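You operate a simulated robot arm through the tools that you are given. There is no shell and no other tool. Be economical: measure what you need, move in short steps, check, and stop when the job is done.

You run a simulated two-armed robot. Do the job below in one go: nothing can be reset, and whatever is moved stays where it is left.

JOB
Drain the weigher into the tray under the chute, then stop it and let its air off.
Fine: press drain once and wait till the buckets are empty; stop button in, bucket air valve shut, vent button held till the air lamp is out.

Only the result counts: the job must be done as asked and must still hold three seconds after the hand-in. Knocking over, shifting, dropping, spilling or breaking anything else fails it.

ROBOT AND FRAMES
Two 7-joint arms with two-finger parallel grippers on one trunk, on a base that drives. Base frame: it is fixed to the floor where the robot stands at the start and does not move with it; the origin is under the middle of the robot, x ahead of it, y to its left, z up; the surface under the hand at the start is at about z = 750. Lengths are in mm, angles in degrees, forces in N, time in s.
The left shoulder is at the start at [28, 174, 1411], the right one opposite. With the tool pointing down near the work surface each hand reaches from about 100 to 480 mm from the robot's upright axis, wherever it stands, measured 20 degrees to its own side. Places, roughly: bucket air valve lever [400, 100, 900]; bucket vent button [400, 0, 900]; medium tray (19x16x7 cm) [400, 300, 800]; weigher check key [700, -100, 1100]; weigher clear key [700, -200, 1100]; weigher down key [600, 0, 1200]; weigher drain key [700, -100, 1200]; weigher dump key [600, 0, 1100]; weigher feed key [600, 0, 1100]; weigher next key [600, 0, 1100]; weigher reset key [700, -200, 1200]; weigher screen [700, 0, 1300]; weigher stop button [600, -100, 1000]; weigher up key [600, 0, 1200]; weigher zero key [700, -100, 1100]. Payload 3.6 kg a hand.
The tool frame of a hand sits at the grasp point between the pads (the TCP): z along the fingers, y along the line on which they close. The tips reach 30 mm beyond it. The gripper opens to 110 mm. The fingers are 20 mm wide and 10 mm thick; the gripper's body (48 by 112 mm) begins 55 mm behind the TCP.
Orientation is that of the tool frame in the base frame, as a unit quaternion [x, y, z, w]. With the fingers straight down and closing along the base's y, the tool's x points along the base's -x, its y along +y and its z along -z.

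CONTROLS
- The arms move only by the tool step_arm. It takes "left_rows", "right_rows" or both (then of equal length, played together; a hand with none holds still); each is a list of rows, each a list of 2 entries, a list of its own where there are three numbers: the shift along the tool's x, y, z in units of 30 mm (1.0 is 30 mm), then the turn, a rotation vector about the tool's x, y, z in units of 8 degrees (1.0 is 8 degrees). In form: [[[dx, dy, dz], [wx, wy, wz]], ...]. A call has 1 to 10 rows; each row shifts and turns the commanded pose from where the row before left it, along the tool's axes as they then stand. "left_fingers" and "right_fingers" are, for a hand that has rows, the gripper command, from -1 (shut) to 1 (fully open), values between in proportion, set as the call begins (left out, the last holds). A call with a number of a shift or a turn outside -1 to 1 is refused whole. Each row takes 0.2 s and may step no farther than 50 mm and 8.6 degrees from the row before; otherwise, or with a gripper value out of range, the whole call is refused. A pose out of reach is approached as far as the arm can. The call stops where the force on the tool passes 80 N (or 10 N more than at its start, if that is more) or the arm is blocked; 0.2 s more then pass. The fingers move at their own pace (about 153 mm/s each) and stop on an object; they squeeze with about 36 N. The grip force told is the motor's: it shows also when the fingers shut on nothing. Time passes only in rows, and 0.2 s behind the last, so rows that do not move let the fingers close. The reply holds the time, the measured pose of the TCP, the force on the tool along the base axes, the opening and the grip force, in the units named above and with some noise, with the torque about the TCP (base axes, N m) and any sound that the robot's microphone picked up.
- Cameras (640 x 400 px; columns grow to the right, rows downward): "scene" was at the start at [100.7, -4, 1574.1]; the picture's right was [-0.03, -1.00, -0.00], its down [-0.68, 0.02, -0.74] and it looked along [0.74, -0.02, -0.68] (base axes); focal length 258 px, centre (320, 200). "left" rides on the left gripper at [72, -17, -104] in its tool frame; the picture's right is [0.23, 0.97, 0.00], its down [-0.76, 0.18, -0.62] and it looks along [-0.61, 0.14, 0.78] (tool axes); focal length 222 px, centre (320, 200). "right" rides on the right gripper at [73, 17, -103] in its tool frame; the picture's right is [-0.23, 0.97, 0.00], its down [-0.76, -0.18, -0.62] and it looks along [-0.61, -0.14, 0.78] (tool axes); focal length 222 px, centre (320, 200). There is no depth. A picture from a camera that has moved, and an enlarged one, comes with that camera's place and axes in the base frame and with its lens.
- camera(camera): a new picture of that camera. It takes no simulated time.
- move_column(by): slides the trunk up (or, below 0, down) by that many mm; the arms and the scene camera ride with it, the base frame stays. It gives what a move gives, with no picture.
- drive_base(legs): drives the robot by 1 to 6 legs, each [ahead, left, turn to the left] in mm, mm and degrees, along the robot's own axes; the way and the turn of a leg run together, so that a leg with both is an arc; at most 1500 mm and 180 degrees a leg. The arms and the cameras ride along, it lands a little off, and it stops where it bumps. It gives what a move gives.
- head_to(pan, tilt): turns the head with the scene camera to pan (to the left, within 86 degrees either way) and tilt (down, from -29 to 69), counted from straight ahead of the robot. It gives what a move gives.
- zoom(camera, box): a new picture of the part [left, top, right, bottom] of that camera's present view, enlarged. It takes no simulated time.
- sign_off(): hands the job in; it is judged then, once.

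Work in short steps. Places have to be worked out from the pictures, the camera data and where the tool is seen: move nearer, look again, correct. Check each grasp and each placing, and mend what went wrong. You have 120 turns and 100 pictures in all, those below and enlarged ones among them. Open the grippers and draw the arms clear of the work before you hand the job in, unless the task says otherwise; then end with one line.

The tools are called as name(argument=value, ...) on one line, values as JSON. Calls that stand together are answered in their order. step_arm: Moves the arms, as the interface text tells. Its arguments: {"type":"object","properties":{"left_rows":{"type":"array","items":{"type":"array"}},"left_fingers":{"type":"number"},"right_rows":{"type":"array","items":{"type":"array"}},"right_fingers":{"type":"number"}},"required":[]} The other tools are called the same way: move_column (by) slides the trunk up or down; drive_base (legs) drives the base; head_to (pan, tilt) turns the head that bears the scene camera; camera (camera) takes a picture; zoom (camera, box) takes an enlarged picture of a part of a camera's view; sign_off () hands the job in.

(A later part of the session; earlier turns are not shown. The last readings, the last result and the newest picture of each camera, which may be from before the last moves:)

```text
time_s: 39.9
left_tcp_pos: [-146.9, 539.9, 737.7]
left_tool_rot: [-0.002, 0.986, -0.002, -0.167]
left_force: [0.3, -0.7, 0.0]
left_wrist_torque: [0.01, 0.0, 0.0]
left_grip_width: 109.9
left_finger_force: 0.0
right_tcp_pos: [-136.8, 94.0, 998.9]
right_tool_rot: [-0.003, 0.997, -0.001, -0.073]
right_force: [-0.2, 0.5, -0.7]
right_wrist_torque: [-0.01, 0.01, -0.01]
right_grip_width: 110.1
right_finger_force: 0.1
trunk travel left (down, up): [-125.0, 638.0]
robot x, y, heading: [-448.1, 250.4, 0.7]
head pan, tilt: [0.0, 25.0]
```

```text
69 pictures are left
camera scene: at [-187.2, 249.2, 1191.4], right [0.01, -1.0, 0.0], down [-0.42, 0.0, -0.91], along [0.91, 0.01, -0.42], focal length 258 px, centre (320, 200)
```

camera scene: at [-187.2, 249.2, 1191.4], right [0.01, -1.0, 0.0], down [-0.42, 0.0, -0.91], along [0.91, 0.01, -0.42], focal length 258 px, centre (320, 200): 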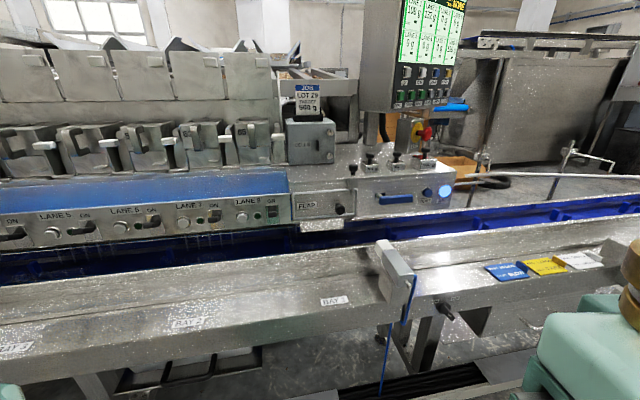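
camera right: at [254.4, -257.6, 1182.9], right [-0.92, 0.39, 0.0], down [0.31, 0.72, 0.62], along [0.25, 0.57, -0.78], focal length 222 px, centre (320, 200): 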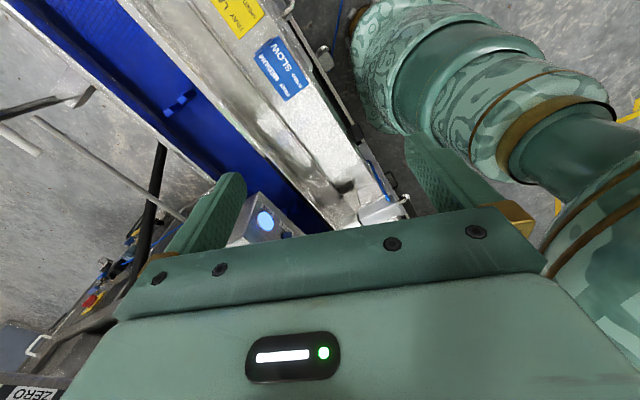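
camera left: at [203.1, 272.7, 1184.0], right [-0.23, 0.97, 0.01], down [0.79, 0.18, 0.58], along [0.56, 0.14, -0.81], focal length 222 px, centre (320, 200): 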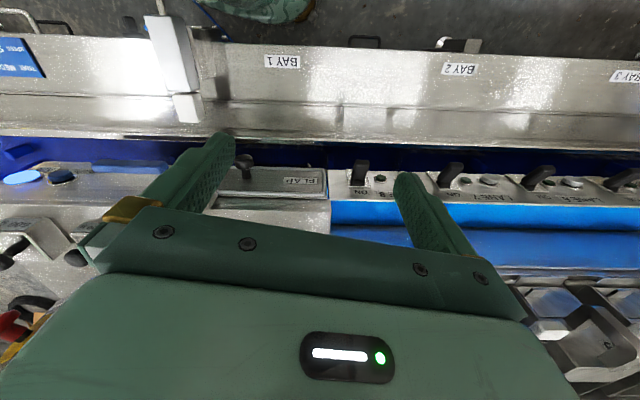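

Good low view. Lane 8's lever may differ from the others, so I'll zoom on it and on the gap.

zoom(camera="scene", box=[130, 150, 370, 290])

zoom(camera="scene", box=[270, 170, 470, 290])

zoom(camera="scene", box=[20, 270, 420, 400])

```text
2.67 times, centred on (250, 220) of scene
camera zoom: at [-187.2, 249.2, 1191.4], right [0.01, -1.0, 0.0], down [-0.42, 0.0, -0.91], along [0.91, 0.01, -0.42], focal length 689 px, centre (507, 147)
```

zoom: 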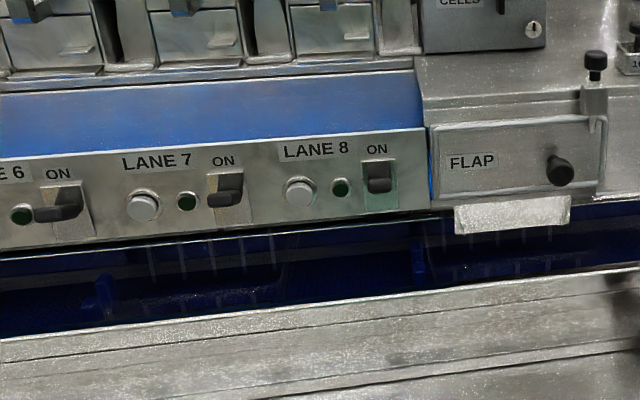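

```text
3.20 times, centred on (370, 230) of scene
camera zoom: at [-187.2, 249.2, 1191.4], right [0.01, -1.0, 0.0], down [-0.42, 0.0, -0.91], along [0.91, 0.01, -0.42], focal length 827 px, centre (160, 104)
```

zoom: 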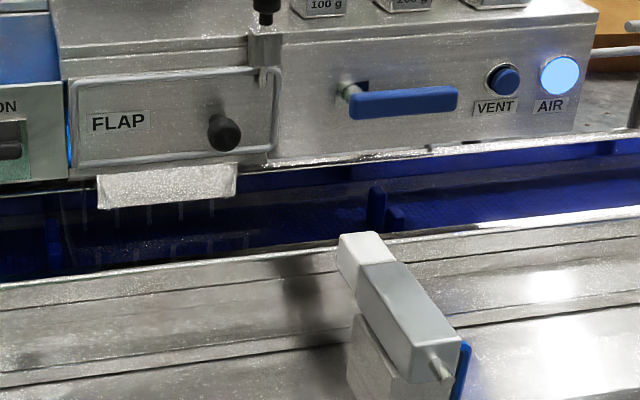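

```text
1.60 times, centred on (220, 335) of scene
camera zoom: at [-187.2, 249.2, 1191.4], right [0.01, -1.0, 0.0], down [-0.42, 0.0, -0.91], along [0.91, 0.01, -0.42], focal length 414 px, centre (480, -16)
```

zoom: 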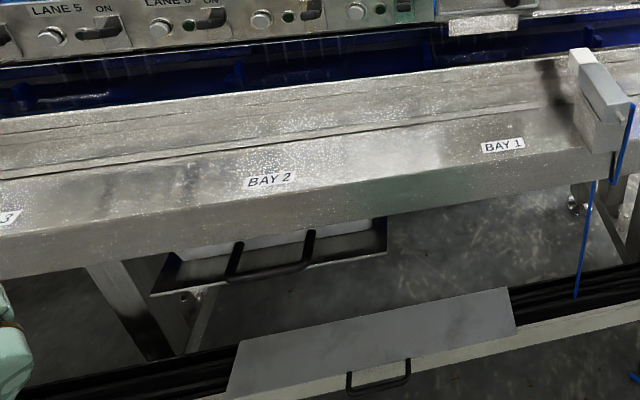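

Clear trays are visible on the belt, one directly under the chute nozzle, so the product has somewhere to go. The lane levers are fine. I'll raise the trunk and left hand, then drive back with the right shoulder lined up for the keys.

move_column(by=280)

step_arm(left_rows=[[[0, 0, -1], [0, 0, 0]], [[0, 0, -1], [0, 0, 0]], [[0, 0, -1], [0, 0, 0]], [[0, 0, -1], [0, 0, 0]], [[0, 0, -1], [0, 0, 0]], [[0, 0, -1], [0, 0, 0]]])

drive_base(legs=[[0, -420, 0], [300, 0, 0]])

head_to(pan=5, tilt=25)

camera(camera="scene")

```text
time_s: 42.7
left_tcp_pos: [-145.9, 540.3, 1017.1]
left_tool_rot: [-0.003, 0.986, -0.002, -0.167]
left_force: [0.5, 0.1, -0.7]
left_wrist_torque: [0.01, 0.0, -0.02]
left_grip_width: 110.1
left_finger_force: 0.0
right_tcp_pos: [-135.6, 92.7, 1279.5]
right_tool_rot: [-0.003, 0.997, 0.0, -0.073]
right_force: [-0.5, 0.0, -0.2]
right_wrist_torque: [-0.03, 0.02, 0.01]
right_grip_width: 109.9
right_finger_force: 0.0
trunk travel left (down, up): [-405.0, 358.0]
robot x, y, heading: [-449.1, 248.7, 0.7]
head pan, tilt: [0.0, 25.0]
```

```text
time_s: 44.1
left_tcp_pos: [-88.8, 541.5, 1189.7]
left_tool_rot: [-0.004, 0.986, -0.003, -0.166]
left_force: [0.7, -1.1, -0.1]
left_wrist_torque: [0.02, 0.01, -0.04]
left_grip_width: 109.8
left_finger_force: 0.0
right_tcp_pos: [-135.9, 92.3, 1279.1]
right_tool_rot: [-0.003, 0.997, -0.001, -0.071]
right_force: [0.1, -0.2, 0.0]
right_wrist_torque: [0.02, -0.02, -0.02]
right_grip_width: 110.1
right_finger_force: 0.0
trunk travel left (down, up): [-405.0, 358.0]
robot x, y, heading: [-450.4, 249.3, 0.5]
head pan, tilt: [0.0, 25.0]
```

```text
time_s: 48.4
left_tcp_pos: [215.0, 121.2, 1187.8]
left_tool_rot: [-0.004, 0.986, -0.002, -0.167]
left_force: [1.2, -0.2, 0.3]
left_wrist_torque: [0.04, -0.01, -0.02]
left_grip_width: 110.0
left_finger_force: 0.0
right_tcp_pos: [169.0, -327.0, 1278.7]
right_tool_rot: [-0.003, 0.997, 0.0, -0.073]
right_force: [0.1, 0.1, -0.2]
right_wrist_torque: [-0.03, 0.01, -0.03]
right_grip_width: 110.1
right_finger_force: 0.1
trunk travel left (down, up): [-405.0, 358.0]
robot x, y, heading: [-141.5, -169.7, 0.4]
head pan, tilt: [0.0, 25.0]
```

```text
time_s: 49.0
left_tcp_pos: [215.1, 121.1, 1188.4]
left_tool_rot: [-0.004, 0.986, -0.003, -0.167]
left_force: [0.1, -0.1, -0.9]
left_wrist_torque: [0.02, -0.02, -0.02]
left_grip_width: 109.8
left_finger_force: 0.1
right_tcp_pos: [168.1, -326.6, 1278.4]
right_tool_rot: [-0.002, 0.997, 0.0, -0.073]
right_force: [-0.2, 0.4, 0.9]
right_wrist_torque: [0.01, 0.03, -0.03]
right_grip_width: 110.2
right_finger_force: 0.0
trunk travel left (down, up): [-405.0, 358.0]
robot x, y, heading: [-141.9, -172.0, 0.2]
head pan, tilt: [5.0, 25.0]
```

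```text
65 pictures are left
camera scene: at [-11.2, -163.8, 1480.4], right [0.09, -1.0, 0.0], down [-0.42, -0.04, -0.91], along [0.9, 0.09, -0.42], focal length 258 px, centre (320, 200)
```

scene: 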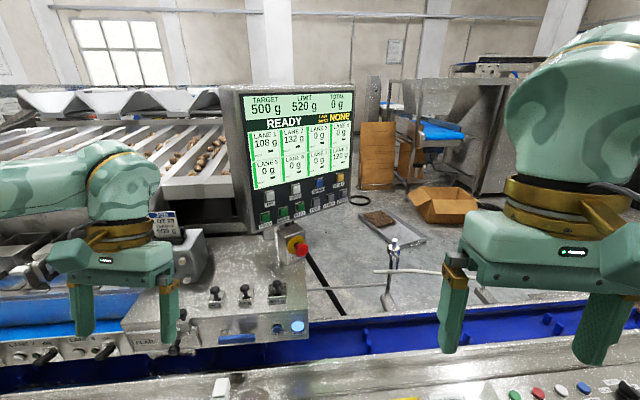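

Taking a zoom of the keys from here for triangulation, then driving the last 140 mm forward.

zoom(camera="scene", box=[225, 160, 385, 260])

drive_base(legs=[[140, 0, 0]])

head_to(pan=8, tilt=30)

camera(camera="scene")

```text
4.00 times, centred on (305, 210) of scene
camera zoom: at [-11.2, -163.8, 1480.4], right [0.09, -1.0, 0.0], down [-0.42, -0.04, -0.91], along [0.9, 0.09, -0.42], focal length 1034 px, centre (380, 160)
```

zoom: 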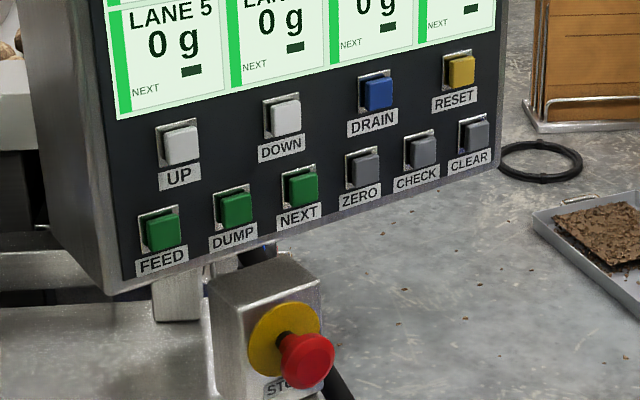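

```text
time_s: 50.4
left_tcp_pos: [354.6, 123.6, 1187.9]
left_tool_rot: [-0.004, 0.986, -0.003, -0.166]
left_force: [0.2, 1.1, -0.8]
left_wrist_torque: [0.02, 0.01, -0.03]
left_grip_width: 109.8
left_finger_force: 0.0
right_tcp_pos: [308.4, -325.0, 1278.1]
right_tool_rot: [-0.002, 0.997, 0.0, -0.073]
right_force: [0.4, -0.6, 0.3]
right_wrist_torque: [-0.01, -0.01, -0.04]
right_grip_width: 110.0
right_finger_force: 0.1
trunk travel left (down, up): [-405.0, 358.0]
robot x, y, heading: [-4.5, -169.5, 0.6]
head pan, tilt: [5.0, 25.0]
```

```text
time_s: 51.0
left_tcp_pos: [353.7, 123.5, 1188.2]
left_tool_rot: [-0.004, 0.986, -0.002, -0.167]
left_force: [0.1, 0.3, -0.3]
left_wrist_torque: [-0.03, -0.02, 0.02]
left_grip_width: 109.9
left_finger_force: 0.1
right_tcp_pos: [307.2, -323.9, 1278.1]
right_tool_rot: [-0.003, 0.997, 0.0, -0.072]
right_force: [-0.4, -0.7, -0.7]
right_wrist_torque: [-0.03, -0.04, 0.01]
right_grip_width: 109.9
right_finger_force: 0.1
trunk travel left (down, up): [-405.0, 358.0]
robot x, y, heading: [-2.2, -168.3, 0.3]
head pan, tilt: [8.0, 30.0]
```

```text
63 pictures are left
camera scene: at [125.7, -158.0, 1472.4], right [0.15, -0.99, 0.0], down [-0.49, -0.07, -0.87], along [0.86, 0.13, -0.5], focal length 258 px, centre (320, 200)
```

scene: 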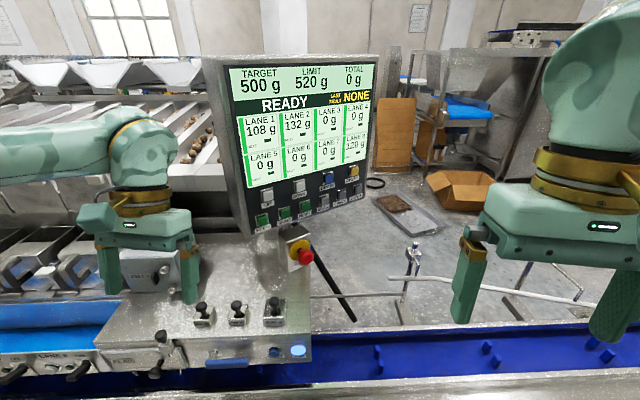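

DRAIN's face works out at about [682,-93,1211], and the panel normal is about 40° to the robot's right. I'll turn the right hand to point along (0.77,0.64,0) with the fingers shut.

step_arm(right_rows=[[[0, 0, 0], [0, -1, 0]], [[0, 0, 0], [0, 0, -1]], [[0, 0, 0], [0, 0, -1]], [[0, 0, 0], [0, 0, -1]], [[0, 0, 0], [0, 0, -1]], [[0, 0, 0], [0, 0, -1]], [[0, 0, 0], [0, -1, 0]], [[0, 0, 0], [0, -1, 0]], [[0, 0, 0], [0, -1, 0]], [[0, 0, 0], [0, -1, 0]]], right_fingers=-1)

step_arm(right_rows=[[[0, 0, 0], [0, -1, 0]], [[0, 0, 0], [0, -1, 0]], [[0, 0, 0], [0, -1, 0]], [[0, 0, 0], [0, -1, 0]], [[0, 0, 0], [0, -1, 0]], [[0, 0, 0], [0, -1, 0]], [[0, 0, 0], [0, -1, 0]], [[0, 0, 0], [0, -0.25, 0]]])

```text
time_s: 53.2
left_tcp_pos: [352.3, 122.2, 1187.4]
left_tool_rot: [-0.005, 0.986, -0.003, -0.165]
left_force: [0.2, -0.7, 0.8]
left_wrist_torque: [0.02, -0.02, -0.01]
left_grip_width: 109.8
left_finger_force: 0.2
right_tcp_pos: [309.3, -325.0, 1282.5]
right_tool_rot: [-0.3, 0.914, 0.088, 0.26]
right_force: [-0.8, 0.6, 0.7]
right_wrist_torque: [0.01, -0.01, 0.0]
right_grip_width: 0.0
right_finger_force: 35.9
right hand out of reach, approached as far as the arm can: row 6, 10
trunk travel left (down, up): [-405.0, 358.0]
robot x, y, heading: [-3.7, -170.4, 0.5]
head pan, tilt: [8.0, 30.0]
```

```text
time_s: 55.0
left_tcp_pos: [352.6, 122.1, 1188.3]
left_tool_rot: [-0.003, 0.986, -0.002, -0.166]
left_force: [1.2, 0.6, -0.9]
left_wrist_torque: [0.03, -0.01, 0.01]
left_grip_width: 109.8
left_finger_force: 0.1
right_tcp_pos: [427.4, -329.1, 1355.0]
right_tool_rot: [-0.22, 0.673, 0.222, 0.67]
right_force: [0.1, 0.2, 0.3]
right_wrist_torque: [-0.03, 0.04, 0.02]
right_grip_width: 0.1
right_finger_force: 35.9
right hand out of reach, approached as far as the arm can: row 1, 2, 3, 4, 5, 6, 7
trunk travel left (down, up): [-405.0, 358.0]
robot x, y, heading: [-4.0, -173.8, 0.5]
head pan, tilt: [8.0, 30.0]
```

Orientation is good, with the tool z axis at about (0.80,0.59,0). Now I'll move to a standoff about 100 mm short of DRAIN.

step_arm(right_rows=[[[0.6, 0.157, 0.9], [0, 0, 0]], [[0.6, 0.157, 0.9], [0, 0, 0]], [[0.6, 0.157, 0.9], [0, 0, 0]], [[0.6, 0.157, 0.9], [0, 0, 0]], [[0.6, 0.157, 0.9], [0, 0, 0]], [[0.6, 0.157, 0.9], [0, 0, 0]], [[0.6, 0.157, 0.9], [0, 0, 0]], [[0.6, 0.157, 0.9], [0, 0, 0]]])

zoom(camera="scene", box=[200, 120, 440, 280])

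camera(camera="right")

```text
time_s: 56.8
left_tcp_pos: [352.5, 122.2, 1188.3]
left_tool_rot: [-0.004, 0.986, -0.002, -0.167]
left_force: [0.7, 0.5, -0.3]
left_wrist_torque: [-0.01, -0.02, 0.0]
left_grip_width: 110.2
left_finger_force: 0.0
right_tcp_pos: [484.9, -287.6, 1285.6]
right_tool_rot: [-0.22, 0.674, 0.222, 0.67]
right_force: [-0.7, 0.3, -1.2]
right_wrist_torque: [0.0, 0.01, 0.03]
right_grip_width: 0.0
right_finger_force: 36.2
right hand out of reach, approached as far as the arm can: row 2, 3, 4, 5, 6, 7, 8
trunk travel left (down, up): [-405.0, 358.0]
robot x, y, heading: [-6.4, -173.8, 0.5]
head pan, tilt: [8.0, 30.0]
```

```text
2.50 times, centred on (320, 200) of scene
camera zoom: at [125.1, -158.1, 1472.5], right [0.15, -0.99, 0.0], down [-0.49, -0.07, -0.87], along [0.86, 0.13, -0.5], focal length 646 px, centre (320, 200)
```

zoom: 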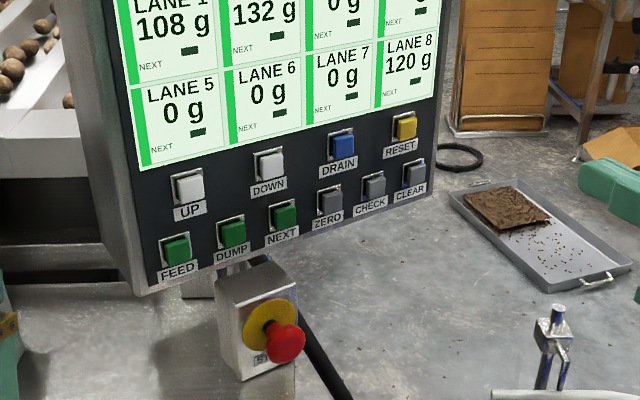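

```text
61 pictures are left
camera right: at [391.4, -335.4, 1213.4], right [-0.58, 0.78, 0.23], down [-0.39, -0.51, 0.76], along [0.72, 0.35, 0.6], focal length 222 px, centre (320, 200)
```

right: 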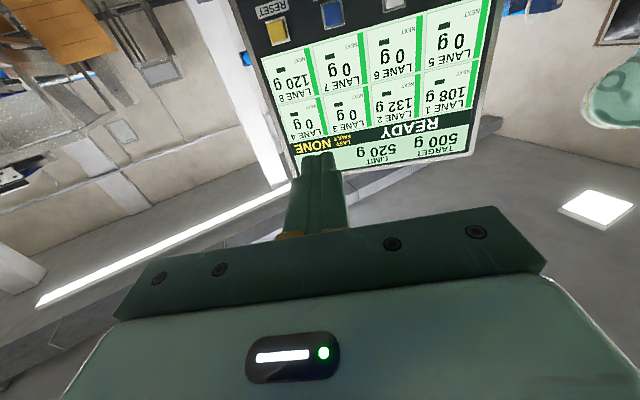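

The arm seems stuck on a wrist limit with the shoulder this high. I'll move the left hand up and back, then lower the trunk 200 mm so the forearm is level with the key.

step_arm(left_rows=[[[0.8, 0, -0.6], [0, 0, 0]], [[0.8, 0, -0.6], [0, 0, 0]], [[0.8, 0, -0.8], [0, 0, 0]], [[0.5, 0, -0.8], [0, 0, 0]], [[0, 0, -1], [0, 0, 0]], [[0, 0, -1], [0, 0, 0]]])

move_column(by=-200)

```text
time_s: 58.2
left_tcp_pos: [289.7, 108.0, 1285.2]
left_tool_rot: [-0.004, 0.986, -0.002, -0.168]
left_force: [0.0, 0.2, 0.0]
left_wrist_torque: [0.03, -0.03, 0.03]
left_grip_width: 110.1
left_finger_force: 0.0
left hand out of reach, approached as far as the arm can: row 3, 4, 5, 6
right_tcp_pos: [486.1, -288.3, 1285.0]
right_tool_rot: [-0.22, 0.674, 0.223, 0.669]
right_force: [0.1, 0.0, -0.1]
right_wrist_torque: [-0.03, 0.03, 0.01]
right_grip_width: 0.0
right_finger_force: 35.4
trunk travel left (down, up): [-405.0, 358.0]
robot x, y, heading: [-4.7, -174.0, 0.4]
head pan, tilt: [8.0, 30.0]
```

```text
time_s: 60.4
left_tcp_pos: [288.2, 109.4, 1086.0]
left_tool_rot: [-0.004, 0.986, -0.003, -0.166]
left_force: [-0.7, 0.3, 0.5]
left_wrist_torque: [0.01, 0.02, -0.02]
left_grip_width: 110.0
left_finger_force: 0.0
right_tcp_pos: [536.5, -288.6, 1009.6]
right_tool_rot: [-0.2, 0.728, 0.239, 0.611]
right_force: [-0.7, 0.9, 0.0]
right_wrist_torque: [0.02, 0.02, -0.01]
right_grip_width: 0.1
right_finger_force: 36.0
trunk travel left (down, up): [-205.0, 558.0]
robot x, y, heading: [-7.3, -172.6, 0.5]
head pan, tilt: [8.0, 30.0]
```

The right hand is at [536,-289,1010]. I'll straighten the pitch and lift it to the DRAIN standoff.

step_arm(right_rows=[[[0, 0, 0], [0, -1, 0]], [[-0.84, 0.3, 0.44], [0, 0, 0]], [[-0.84, 0.3, 0.44], [0, 0, 0]], [[-0.84, 0.3, 0.44], [0, 0, 0]], [[-0.84, 0.3, 0.44], [0, 0, 0]], [[-0.84, 0.3, 0.44], [0, 0, 0]], [[-0.84, 0.3, 0.44], [0, 0, 0]], [[-0.84, 0.3, 0.44], [0, 0, 0]], [[-0.84, 0.3, 0.44], [0, 0, 0]]])

head_to(pan=10, tilt=12)

camera(camera="scene")

```text
time_s: 62.4
left_tcp_pos: [288.5, 108.7, 1084.7]
left_tool_rot: [-0.004, 0.986, -0.002, -0.167]
left_force: [0.2, 0.0, -0.7]
left_wrist_torque: [-0.01, -0.01, 0.01]
left_grip_width: 109.6
left_finger_force: 0.1
right_tcp_pos: [581.7, -274.4, 1100.4]
right_tool_rot: [-0.185, 0.683, 0.253, 0.66]
right_force: [-0.3, -0.1, 0.2]
right_wrist_torque: [-0.02, -0.01, -0.04]
right_grip_width: 0.0
right_finger_force: 36.1
right hand out of reach, approached as far as the arm can: row 2, 3, 4, 5, 6, 7, 8, 9
trunk travel left (down, up): [-205.0, 558.0]
robot x, y, heading: [-6.9, -176.1, 0.4]
head pan, tilt: [8.0, 30.0]
```

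```text
time_s: 63.2
left_tcp_pos: [289.9, 108.7, 1086.0]
left_tool_rot: [-0.005, 0.986, -0.003, -0.167]
left_force: [0.5, -0.1, 0.1]
left_wrist_torque: [0.03, -0.03, 0.02]
left_grip_width: 110.1
left_finger_force: 0.0
right_tcp_pos: [581.7, -273.2, 1101.5]
right_tool_rot: [-0.185, 0.683, 0.254, 0.66]
right_force: [0.7, -0.6, 0.6]
right_wrist_torque: [0.0, -0.01, -0.01]
right_grip_width: 0.2
right_finger_force: 36.0
trunk travel left (down, up): [-205.0, 558.0]
robot x, y, heading: [-4.8, -171.0, 0.3]
head pan, tilt: [10.0, 12.0]
```

```text
60 pictures are left
camera scene: at [208.8, -153.7, 1297.0], right [0.18, -0.98, 0.0], down [-0.21, -0.04, -0.98], along [0.96, 0.18, -0.21], focal length 258 px, centre (320, 200)
```

scene: 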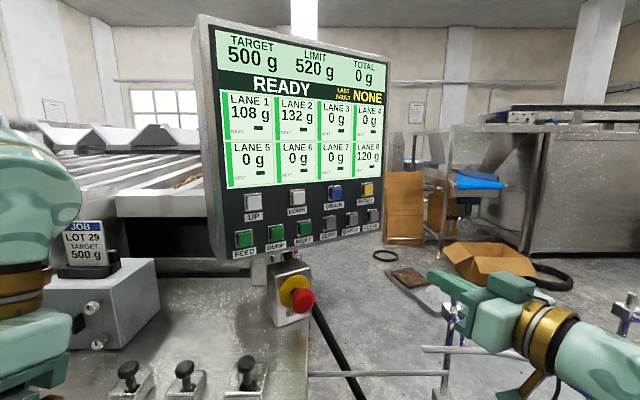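

DRAIN at [682,-92,1210] is confirmed. The hand's 37° yaw is the constraint, so I'll retract, straighten the hand relative to the body, back off and turn the whole robot about 38° left to face the panel.

step_arm(right_rows=[[[0, 0, -0.9], [0, 0, 0]], [[0, 0, -0.9], [0.95, 0, 0]], [[0, 0, -0.9], [0.95, 0, 0]], [[0, 0, -0.9], [0.95, 0, 0]], [[0, 0, -0.9], [0.95, 0, 0]], [[0, 0, -0.5], [0.95, 0, 0]]])

drive_base(legs=[[-200, 0, 0], [0, -230, 0]])

```text
time_s: 64.6
left_tcp_pos: [288.1, 110.0, 1085.8]
left_tool_rot: [-0.004, 0.986, -0.002, -0.167]
left_force: [0.0, -0.2, 0.0]
left_wrist_torque: [-0.02, 0.04, -0.01]
left_grip_width: 110.1
left_finger_force: 0.2
right_tcp_pos: [513.9, -410.5, 1045.8]
right_tool_rot: [-0.099, 0.711, 0.162, 0.677]
right_force: [-0.1, -0.4, -0.4]
right_wrist_torque: [-0.01, -0.04, -0.01]
right_grip_width: 0.0
right_finger_force: 36.1
right hand out of reach, approached as far as the arm can: row 2, 3, 4, 5, 6
trunk travel left (down, up): [-205.0, 558.0]
robot x, y, heading: [-6.1, -168.9, 0.2]
head pan, tilt: [10.0, 12.0]
```

```text
time_s: 67.5
left_tcp_pos: [89.4, -123.5, 1086.2]
left_tool_rot: [-0.009, 0.986, -0.003, -0.167]
left_force: [-0.3, -0.8, 0.4]
left_wrist_torque: [0.06, -0.04, -0.03]
left_grip_width: 109.8
left_finger_force: 0.0
right_tcp_pos: [318.2, -638.4, 1046.0]
right_tool_rot: [-0.102, 0.711, 0.166, 0.676]
right_force: [-0.1, -0.5, -0.6]
right_wrist_torque: [0.0, -0.02, 0.06]
right_grip_width: 0.0
right_finger_force: 35.7
trunk travel left (down, up): [-205.0, 558.0]
robot x, y, heading: [-198.4, -403.7, 1.1]
head pan, tilt: [10.0, 12.0]
```

I'll turn 38° left here and look again.

drive_base(legs=[[0, 0, 38]])

head_to(pan=0, tilt=20)

camera(camera="scene")

```text
time_s: 69.8
left_tcp_pos: [-154.6, 0.4, 1085.8]
left_tool_rot: [-0.339, 0.926, -0.06, -0.156]
left_force: [0.6, -0.2, 0.9]
left_wrist_torque: [0.0, 0.03, 0.0]
left_grip_width: 109.9
left_finger_force: 0.0
right_tcp_pos: [348.3, -257.4, 1045.9]
right_tool_rot: [-0.334, 0.636, 0.381, 0.582]
right_force: [0.2, 0.3, -0.7]
right_wrist_torque: [-0.01, -0.01, -0.01]
right_grip_width: 0.2
right_finger_force: 35.7
trunk travel left (down, up): [-205.0, 558.0]
robot x, y, heading: [-205.2, -401.9, 40.0]
head pan, tilt: [10.0, 12.0]
```

```text
time_s: 70.5
left_tcp_pos: [-155.0, 0.5, 1085.7]
left_tool_rot: [-0.338, 0.926, -0.059, -0.156]
left_force: [0.3, 0.6, 0.3]
left_wrist_torque: [-0.02, 0.02, 0.0]
left_grip_width: 110.0
left_finger_force: 0.0
right_tcp_pos: [349.4, -257.7, 1046.7]
right_tool_rot: [-0.334, 0.635, 0.382, 0.582]
right_force: [-0.7, -0.1, 0.2]
right_wrist_torque: [-0.02, 0.01, -0.01]
right_grip_width: 0.0
right_finger_force: 36.3
trunk travel left (down, up): [-205.0, 558.0]
robot x, y, heading: [-202.9, -403.6, 40.4]
head pan, tilt: [0.0, 20.0]
```

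```text
59 pictures are left
camera scene: at [-38.4, -264.2, 1284.1], right [0.65, -0.76, 0.0], down [-0.26, -0.22, -0.94], along [0.72, 0.61, -0.34], focal length 258 px, centre (320, 200)
```

scene: 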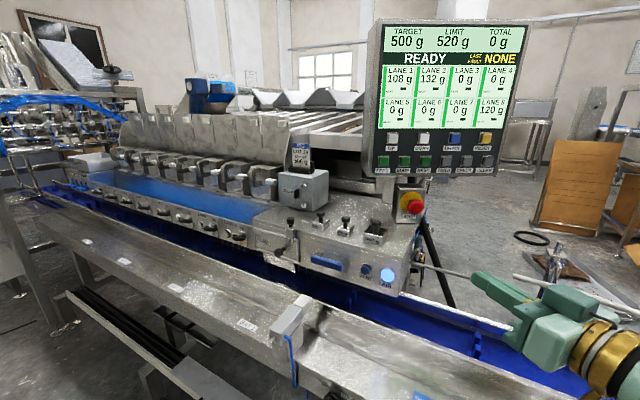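

The panel is now seen square-on. I'll straighten the right hand's yaw by about 21° and raise it, before driving right and forward.

step_arm(right_rows=[[[-0.7, 0, 0], [0.9, 0, 0]], [[-0.7, 0, 0], [0.9, 0, 0]], [[-0.7, 0, 0], [0.85, 0, 0]], [[-0.7, 0, 0], [0, 0, 0]]])

drive_base(legs=[[0, -130, 0], [120, 0, 0]])

camera(camera="scene")

```text
time_s: 71.5
left_tcp_pos: [-153.4, -0.4, 1084.8]
left_tool_rot: [-0.338, 0.926, -0.059, -0.156]
left_force: [-1.0, 1.3, 0.0]
left_wrist_torque: [0.01, -0.02, -0.01]
left_grip_width: 110.0
left_finger_force: 0.1
right_tcp_pos: [369.5, -279.6, 1060.3]
right_tool_rot: [-0.322, 0.653, 0.348, 0.59]
right_force: [-0.3, -0.1, 0.8]
right_wrist_torque: [-0.01, 0.02, 0.02]
right_grip_width: 0.1
right_finger_force: 35.6
right hand out of reach, approached as far as the arm can: row 1, 2, 3
trunk travel left (down, up): [-205.0, 558.0]
robot x, y, heading: [-203.3, -404.1, 40.4]
head pan, tilt: [0.0, 20.0]
```

```text
time_s: 73.6
left_tcp_pos: [23.0, -18.8, 1084.8]
left_tool_rot: [-0.339, 0.926, -0.059, -0.157]
left_force: [1.2, -0.8, -0.2]
left_wrist_torque: [0.0, 0.04, 0.0]
left_grip_width: 110.1
left_finger_force: 0.0
right_tcp_pos: [547.4, -298.9, 1059.0]
right_tool_rot: [-0.323, 0.654, 0.35, 0.588]
right_force: [0.2, 0.6, -0.2]
right_wrist_torque: [0.0, -0.04, 0.03]
right_grip_width: 0.2
right_finger_force: 36.4
trunk travel left (down, up): [-205.0, 558.0]
robot x, y, heading: [-27.6, -425.0, 40.4]
head pan, tilt: [0.0, 20.0]
```

```text
58 pictures are left
camera scene: at [139.6, -282.7, 1283.7], right [0.65, -0.76, 0.0], down [-0.26, -0.22, -0.94], along [0.72, 0.61, -0.34], focal length 258 px, centre (320, 200)
```

scene: 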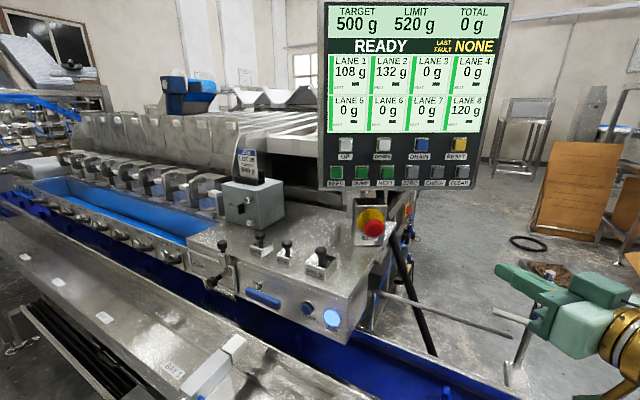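

Heading is good. I'll try moving the right hand forward, up and slightly left to see how the arm responds.

step_arm(right_rows=[[[-0.58, 0.17, 0.6], [0, 0, 0]], [[-0.58, 0.17, 0.6], [0, 0, 0]], [[-0.58, 0.17, 0.6], [0, 0, 0]], [[-0.58, 0.17, 0.6], [0, 0, 0]], [[-0.58, 0.17, 0.6], [0, 0, 0]], [[-0.58, 0.17, 0.6], [0, 0, 0]]])

```text
time_s: 75.0
left_tcp_pos: [22.7, -18.7, 1086.2]
left_tool_rot: [-0.339, 0.926, -0.059, -0.156]
left_force: [0.0, 0.4, 0.4]
left_wrist_torque: [-0.01, -0.03, 0.01]
left_grip_width: 109.8
left_finger_force: 0.0
right_tcp_pos: [586.1, -258.6, 1084.9]
right_tool_rot: [-0.324, 0.654, 0.351, 0.587]
right_force: [-0.1, 0.0, 0.5]
right_wrist_torque: [-0.02, -0.01, -0.01]
right_grip_width: 0.1
right_finger_force: 35.5
right hand out of reach, approached as far as the arm can: row 1, 2, 3, 4, 5, 6
trunk travel left (down, up): [-205.0, 558.0]
robot x, y, heading: [-27.0, -424.9, 40.2]
head pan, tilt: [0.0, 20.0]
```

The arm is still limited, so I'll look at its posture with the head camera.

head_to(pan=-45, tilt=45)

camera(camera="scene")

```text
time_s: 76.1
left_tcp_pos: [22.3, -20.8, 1086.6]
left_tool_rot: [-0.339, 0.926, -0.058, -0.156]
left_force: [0.0, 0.2, -0.5]
left_wrist_torque: [-0.03, 0.04, -0.03]
left_grip_width: 109.8
left_finger_force: 0.1
right_tcp_pos: [584.0, -258.0, 1085.8]
right_tool_rot: [-0.323, 0.654, 0.35, 0.587]
right_force: [0.6, 0.4, 0.2]
right_wrist_torque: [0.02, -0.04, -0.01]
right_grip_width: 0.0
right_finger_force: 36.3
trunk travel left (down, up): [-205.0, 558.0]
robot x, y, heading: [-23.4, -423.5, 40.2]
head pan, tilt: [-45.0, 45.0]
```

```text
57 pictures are left
camera scene: at [148.3, -350.5, 1245.4], right [-0.08, -1.0, 0.0], down [-0.7, 0.06, -0.71], along [0.7, -0.06, -0.71], focal length 258 px, centre (320, 200)
```

scene: 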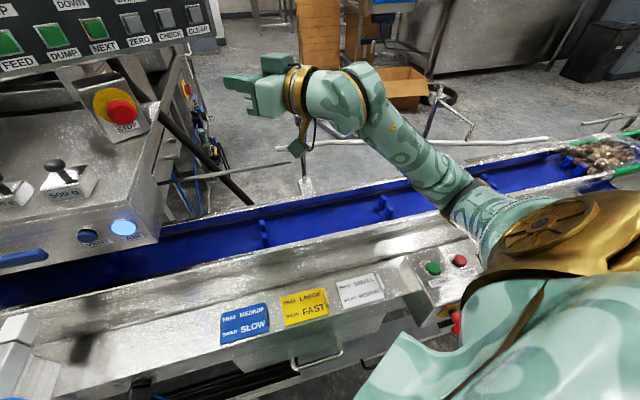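

The arm is simply fully stretched, so the robot must get closer. I'll drive forward in small increments.

drive_base(legs=[[70, 0, 0]])

head_to(pan=-10, tilt=60)

camera(camera="scene")

```text
time_s: 77.1
left_tcp_pos: [77.1, 26.4, 1085.3]
left_tool_rot: [-0.339, 0.926, -0.059, -0.156]
left_force: [-0.8, 0.4, -0.1]
left_wrist_torque: [-0.06, 0.03, 0.0]
left_grip_width: 110.0
left_finger_force: 0.1
right_tcp_pos: [641.0, -211.5, 1084.6]
right_tool_rot: [-0.325, 0.654, 0.351, 0.587]
right_force: [0.5, 0.8, -0.8]
right_wrist_torque: [-0.01, -0.02, 0.01]
right_grip_width: 0.1
right_finger_force: 35.7
trunk travel left (down, up): [-205.0, 558.0]
robot x, y, heading: [29.8, -378.1, 40.0]
head pan, tilt: [-45.0, 45.0]
```

```text
time_s: 78.2
left_tcp_pos: [74.9, 26.6, 1086.0]
left_tool_rot: [-0.339, 0.926, -0.059, -0.156]
left_force: [-0.6, 0.0, -0.1]
left_wrist_torque: [-0.01, 0.0, 0.03]
left_grip_width: 110.0
left_finger_force: 0.1
right_tcp_pos: [638.7, -213.1, 1086.3]
right_tool_rot: [-0.324, 0.653, 0.351, 0.587]
right_force: [0.7, 0.3, 0.5]
right_wrist_torque: [-0.01, 0.01, 0.03]
right_grip_width: 0.0
right_finger_force: 35.5
trunk travel left (down, up): [-205.0, 558.0]
robot x, y, heading: [25.9, -373.8, 40.2]
head pan, tilt: [-10.0, 60.0]
```

```text
56 pictures are left
camera scene: at [178.9, -264.4, 1225.9], right [0.5, -0.86, 0.0], down [-0.75, -0.44, -0.5], along [0.43, 0.25, -0.87], focal length 258 px, centre (320, 200)
```

scene: 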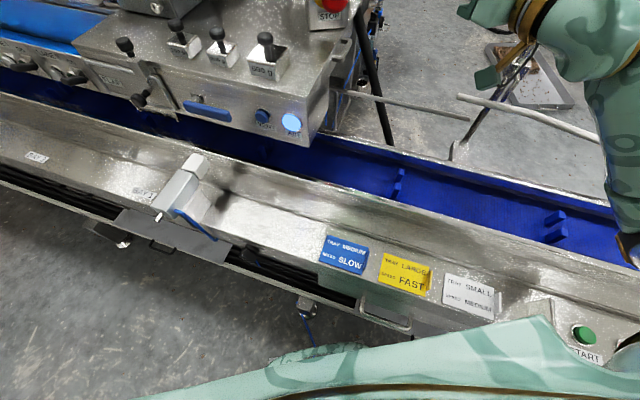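

I'll move the hand left and up to the DRAIN line, easing its yaw toward the panel normal.

step_arm(right_rows=[[[-0.8, 0.47, 0], [0.4, 0, 0]], [[-0.8, 0.47, 0], [0.4, 0, 0]], [[-0.8, 0.47, 0], [0.4, 0, 0]], [[-0.8, 0.47, 0], [0.4, 0, 0]], [[-0.8, 0.47, 0], [0.4, 0, 0]]])

head_to(pan=0, tilt=10)

camera(camera="scene")

```text
time_s: 79.3
left_tcp_pos: [75.4, 25.4, 1085.1]
left_tool_rot: [-0.339, 0.926, -0.059, -0.156]
left_force: [-0.4, -0.1, -0.5]
left_wrist_torque: [-0.02, -0.02, 0.0]
left_grip_width: 110.1
left_finger_force: 0.2
right_tcp_pos: [660.1, -265.5, 1087.2]
right_tool_rot: [-0.288, 0.674, 0.309, 0.606]
right_force: [-0.2, -0.3, 0.0]
right_wrist_torque: [-0.01, 0.0, 0.01]
right_grip_width: 0.1
right_finger_force: 35.6
right hand out of reach, approached as far as the arm can: row 1, 2, 3, 4, 5
trunk travel left (down, up): [-205.0, 558.0]
robot x, y, heading: [25.8, -375.6, 40.2]
head pan, tilt: [-10.0, 60.0]
```

```text
time_s: 80.5
left_tcp_pos: [76.1, 26.5, 1084.9]
left_tool_rot: [-0.339, 0.926, -0.058, -0.156]
left_force: [0.1, -0.3, 0.2]
left_wrist_torque: [0.02, 0.02, 0.0]
left_grip_width: 109.9
left_finger_force: 0.1
right_tcp_pos: [659.9, -265.1, 1087.6]
right_tool_rot: [-0.288, 0.674, 0.309, 0.606]
right_force: [0.6, 0.2, 0.4]
right_wrist_torque: [0.01, 0.04, 0.02]
right_grip_width: 0.2
right_finger_force: 35.8
trunk travel left (down, up): [-205.0, 558.0]
robot x, y, heading: [29.4, -377.1, 40.4]
head pan, tilt: [0.0, 10.0]
```

```text
55 pictures are left
camera scene: at [192.4, -237.8, 1300.2], right [0.65, -0.76, 0.0], down [-0.13, -0.11, -0.98], along [0.75, 0.64, -0.17], focal length 258 px, centre (320, 200)
```

scene: 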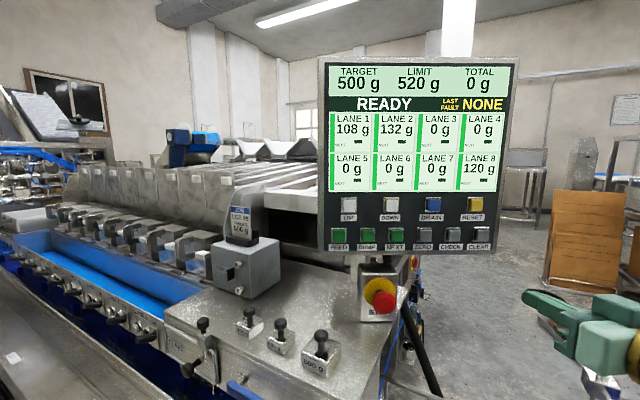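

The stretched posture is awkward. A hand pitched about 45° down should suit the arm better, so I'll back off, raise the trunk and re-pose the right hand that way.

drive_base(legs=[[-120, 0, 0]])

move_column(by=150)

step_arm(right_rows=[[[0, 0, -0.8], [0, 1, 0]], [[0, 0, -0.8], [0, 1, 0]], [[0, 0, -0.8], [0, 1, 0]], [[0, 0, -0.8], [0, 1, 0]], [[0, 0, -0.8], [0, 1, 0]], [[0, 0, -0.8], [0, 1, 0]], [[0, 0, 0], [0, 0, 0]]])

```text
time_s: 81.8
left_tcp_pos: [-18.4, -52.6, 1086.8]
left_tool_rot: [-0.339, 0.926, -0.059, -0.155]
left_force: [0.7, 0.8, -0.3]
left_wrist_torque: [0.0, -0.02, -0.02]
left_grip_width: 109.9
left_finger_force: 0.1
right_tcp_pos: [566.3, -345.5, 1089.0]
right_tool_rot: [-0.288, 0.674, 0.31, 0.606]
right_force: [-0.2, -0.2, 0.0]
right_wrist_torque: [-0.02, 0.0, -0.01]
right_grip_width: 0.0
right_finger_force: 35.8
trunk travel left (down, up): [-205.0, 558.0]
robot x, y, heading: [-64.5, -455.0, 40.3]
head pan, tilt: [0.0, 10.0]
```

```text
time_s: 83.5
left_tcp_pos: [-15.9, -51.7, 1234.2]
left_tool_rot: [-0.338, 0.926, -0.059, -0.156]
left_force: [0.0, 0.1, 0.1]
left_wrist_torque: [0.03, -0.02, 0.02]
left_grip_width: 110.1
left_finger_force: 0.2
right_tcp_pos: [567.9, -344.7, 1237.4]
right_tool_rot: [-0.288, 0.675, 0.309, 0.605]
right_force: [0.1, 0.5, -0.3]
right_wrist_torque: [-0.01, 0.01, 0.0]
right_grip_width: 0.1
right_finger_force: 36.0
trunk travel left (down, up): [-355.0, 408.0]
robot x, y, heading: [-63.0, -458.3, 39.8]
head pan, tilt: [0.0, 10.0]
```

```text
time_s: 85.1
left_tcp_pos: [-16.3, -53.1, 1235.4]
left_tool_rot: [-0.338, 0.926, -0.058, -0.157]
left_force: [-0.8, -0.7, 0.2]
left_wrist_torque: [0.01, 0.01, 0.01]
left_grip_width: 110.0
left_finger_force: 0.2
right_tcp_pos: [490.1, -416.3, 1281.3]
right_tool_rot: [-0.401, 0.836, 0.189, 0.322]
right_force: [0.4, -0.4, 0.9]
right_wrist_torque: [0.01, 0.0, 0.02]
right_grip_width: 0.2
right_finger_force: 35.6
right hand out of reach, approached as far as the arm can: row 5, 6
trunk travel left (down, up): [-355.0, 408.0]
robot x, y, heading: [-67.0, -452.5, 40.3]
head pan, tilt: [0.0, 10.0]
```

Pitch is 46° down now. I'll move the hand 120 mm to the robot's left with 16° of yaw to the right, to line up with the panel normal.

step_arm(right_rows=[[[-0.115, 0.975, 0.187], [0.345, -0.03, 0.36]], [[-0.115, 0.975, 0.187], [0.345, -0.03, 0.36]], [[-0.115, 0.975, 0.187], [0.345, -0.03, 0.36]], [[-0.115, 0.975, 0.187], [0.345, -0.03, 0.36]], [[0, 0, 0], [0, 0, 0]]])

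```text
time_s: 86.3
left_tcp_pos: [-15.8, -53.9, 1236.1]
left_tool_rot: [-0.338, 0.926, -0.059, -0.156]
left_force: [0.9, -0.1, 0.0]
left_wrist_torque: [0.03, 0.02, 0.0]
left_grip_width: 109.9
left_finger_force: 0.0
right_tcp_pos: [423.8, -316.8, 1281.0]
right_tool_rot: [-0.28, 0.883, 0.144, 0.348]
right_force: [0.7, -0.3, -0.1]
right_wrist_torque: [0.01, -0.02, -0.02]
right_grip_width: 0.0
right_finger_force: 35.9
trunk travel left (down, up): [-355.0, 408.0]
robot x, y, heading: [-62.6, -454.9, 40.1]
head pan, tilt: [0.0, 10.0]
```

The hand is aligned at yaw 40° and on DRAIN's line. Driving forward 120 mm, then extending 120 mm.

drive_base(legs=[[120, 0, 0]])

step_arm(right_rows=[[[-0.43, 0, 0.7], [0, 0, 0]], [[-0.43, 0, 0.7], [0, 0, 0]], [[-0.43, 0, 0.7], [0, 0, 0]], [[-0.43, 0, 0.7], [0, 0, 0]], [[-0.43, 0, 0.7], [0, 0, 0]], [[0, 0, 0], [0, 0, 0]]])

camera(camera="scene")

```text
time_s: 87.5
left_tcp_pos: [76.2, 25.2, 1235.6]
left_tool_rot: [-0.338, 0.926, -0.059, -0.156]
left_force: [-0.2, 0.3, 0.7]
left_wrist_torque: [-0.03, 0.02, 0.0]
left_grip_width: 109.7
left_finger_force: 0.0
right_tcp_pos: [515.1, -238.3, 1279.2]
right_tool_rot: [-0.28, 0.884, 0.143, 0.346]
right_force: [0.2, -0.5, -0.8]
right_wrist_torque: [-0.03, 0.01, 0.0]
right_grip_width: 0.0
right_finger_force: 36.4
trunk travel left (down, up): [-355.0, 408.0]
robot x, y, heading: [26.0, -380.0, 39.8]
head pan, tilt: [0.0, 10.0]
```

```text
time_s: 89.0
left_tcp_pos: [74.4, 24.6, 1234.5]
left_tool_rot: [-0.338, 0.926, -0.059, -0.157]
left_force: [0.2, -0.5, 0.4]
left_wrist_torque: [0.0, 0.0, -0.02]
left_grip_width: 109.8
left_finger_force: 0.1
right_tcp_pos: [608.7, -167.0, 1248.7]
right_tool_rot: [-0.281, 0.883, 0.144, 0.347]
right_force: [-0.8, -1.0, -1.1]
right_wrist_torque: [0.0, -0.02, 0.01]
right_grip_width: 0.0
right_finger_force: 35.8
trunk travel left (down, up): [-355.0, 408.0]
robot x, y, heading: [29.3, -374.9, 39.9]
head pan, tilt: [0.0, 10.0]
```

```text
54 pictures are left
camera scene: at [140.1, -282.9, 1454.3], right [0.64, -0.76, 0.0], down [-0.13, -0.11, -0.98], along [0.75, 0.63, -0.17], focal length 258 px, centre (320, 200)
```

scene: 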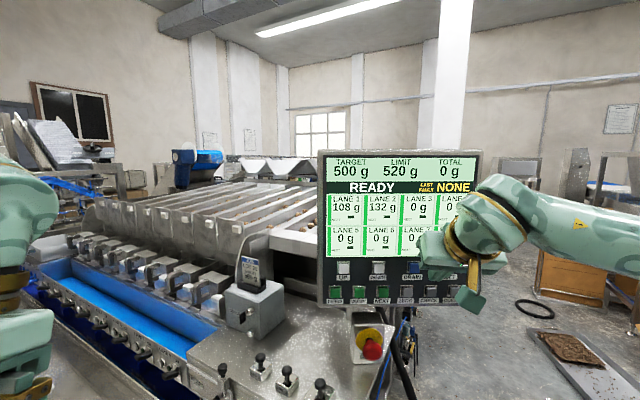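

Reaches well now. The tip is about 83 mm short of DRAIN, so I'll advance 55 mm with small lateral and height corrections and look.

step_arm(right_rows=[[[-0.33, 0.09, 0.54], [0, 0, 0]], [[-0.33, 0.09, 0.54], [0, 0, 0]], [[-0.33, 0.09, 0.54], [0, 0, 0]], [[0, 0, 0], [0, 0, 0]]])

zoom(camera="scene", box=[310, 200, 510, 330])

camera(camera="right")

```text
time_s: 90.0
left_tcp_pos: [74.8, 23.8, 1235.2]
left_tool_rot: [-0.338, 0.926, -0.059, -0.157]
left_force: [0.7, -0.1, -0.4]
left_wrist_torque: [-0.02, 0.01, 0.01]
left_grip_width: 109.9
left_finger_force: 0.1
right_tcp_pos: [648.8, -126.5, 1235.9]
right_tool_rot: [-0.282, 0.883, 0.145, 0.347]
right_force: [-0.8, 0.1, -0.5]
right_wrist_torque: [-0.01, -0.02, 0.03]
right_grip_width: 0.0
right_finger_force: 35.9
trunk travel left (down, up): [-355.0, 408.0]
robot x, y, heading: [28.4, -378.9, 40.2]
head pan, tilt: [0.0, 10.0]
```

```text
3.08 times, centred on (410, 265) of scene
camera zoom: at [140.1, -282.8, 1454.3], right [0.64, -0.76, 0.0], down [-0.13, -0.11, -0.98], along [0.75, 0.63, -0.17], focal length 795 px, centre (43, 0)
```

zoom: 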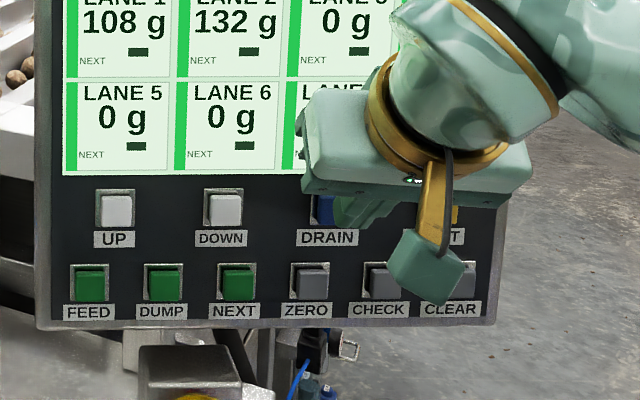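

```text
52 pictures are left
camera right: at [539.8, -188.1, 1260.9], right [-0.44, 0.87, 0.21], down [0.23, -0.12, 0.97], along [0.86, 0.48, -0.15], focal length 222 px, centre (320, 200)
```

right: 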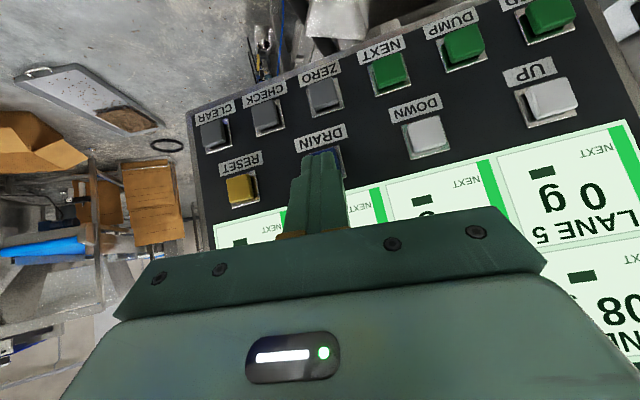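

The tip is in front of DRAIN, just slightly to its right. I'll shift 5 mm left and advance slowly until there is contact.

step_arm(right_rows=[[[-0.18, 0.17, 0.175], [0, 0, 0]], [[-0.18, 0, 0.175], [0, 0, 0]], [[-0.095, 0, 0.093], [0, 0, 0]], [[0, 0, 0], [0, 0, 0]]])

zoom(camera="right", box=[220, 90, 440, 230])

```text
time_s: 91.0
left_tcp_pos: [75.1, 23.7, 1235.5]
left_tool_rot: [-0.338, 0.926, -0.058, -0.157]
left_force: [-0.4, -0.4, -0.5]
left_wrist_torque: [-0.01, -0.01, 0.0]
left_grip_width: 110.0
left_finger_force: 0.0
right_tcp_pos: [659.6, -109.7, 1236.6]
right_tool_rot: [-0.281, 0.884, 0.143, 0.346]
right_force: [0.4, 0.2, -0.2]
right_wrist_torque: [0.02, -0.01, 0.0]
right_grip_width: 0.2
right_finger_force: 35.9
trunk travel left (down, up): [-355.0, 408.0]
robot x, y, heading: [26.6, -379.2, 40.1]
head pan, tilt: [0.0, 10.0]
```

```text
2.86 times, centred on (330, 160) of right
camera zoom: at [550.9, -172.4, 1261.7], right [-0.44, 0.87, 0.21], down [0.23, -0.12, 0.97], along [0.87, 0.48, -0.15], focal length 635 px, centre (291, 314)
```

zoom: 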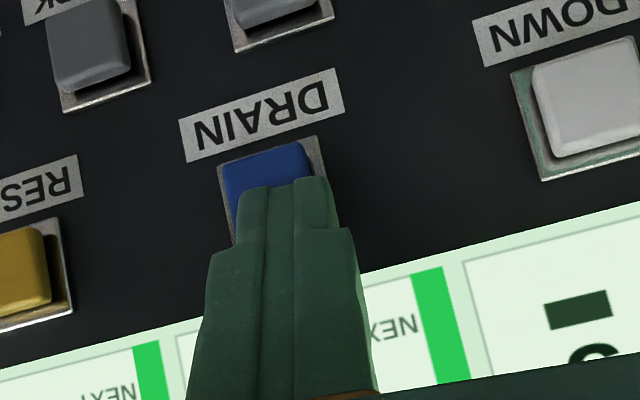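

The tip is near the key's upper edge. I'll lower it 8 mm and nudge 2 mm right, then press forward in 4 mm steps.

step_arm(right_rows=[[[0.19, -0.07, 0.19], [0, 0, 0]], [[-0.095, 0, 0.093], [0, 0, 0]], [[-0.095, 0, 0.093], [0, 0, 0]], [[0, 0, 0], [0, 0, 0]]])

zoom(camera="right", box=[220, 90, 440, 230])

```text
time_s: 92.0
left_tcp_pos: [73.0, 22.2, 1235.9]
left_tool_rot: [-0.338, 0.926, -0.059, -0.155]
left_force: [0.2, 0.8, 0.3]
left_wrist_torque: [-0.01, 0.01, 0.04]
left_grip_width: 110.0
left_finger_force: 0.0
right_tcp_pos: [664.9, -109.5, 1228.6]
right_tool_rot: [-0.281, 0.884, 0.143, 0.345]
right_force: [-14.6, -9.2, -7.2]
right_wrist_torque: [-0.28, 0.35, 0.05]
right_grip_width: 0.0
right_finger_force: 36.0
trunk travel left (down, up): [-355.0, 408.0]
robot x, y, heading: [28.3, -380.2, 40.1]
head pan, tilt: [0.0, 10.0]
heard: click
```

```text
2.86 times, centred on (330, 160) of right
camera zoom: at [556.2, -170.7, 1253.6], right [-0.44, 0.87, 0.21], down [0.23, -0.12, 0.96], along [0.86, 0.48, -0.15], focal length 635 px, centre (291, 314)
```

zoom: 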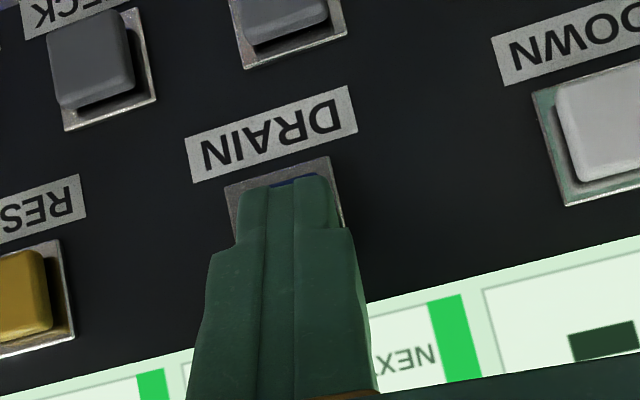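

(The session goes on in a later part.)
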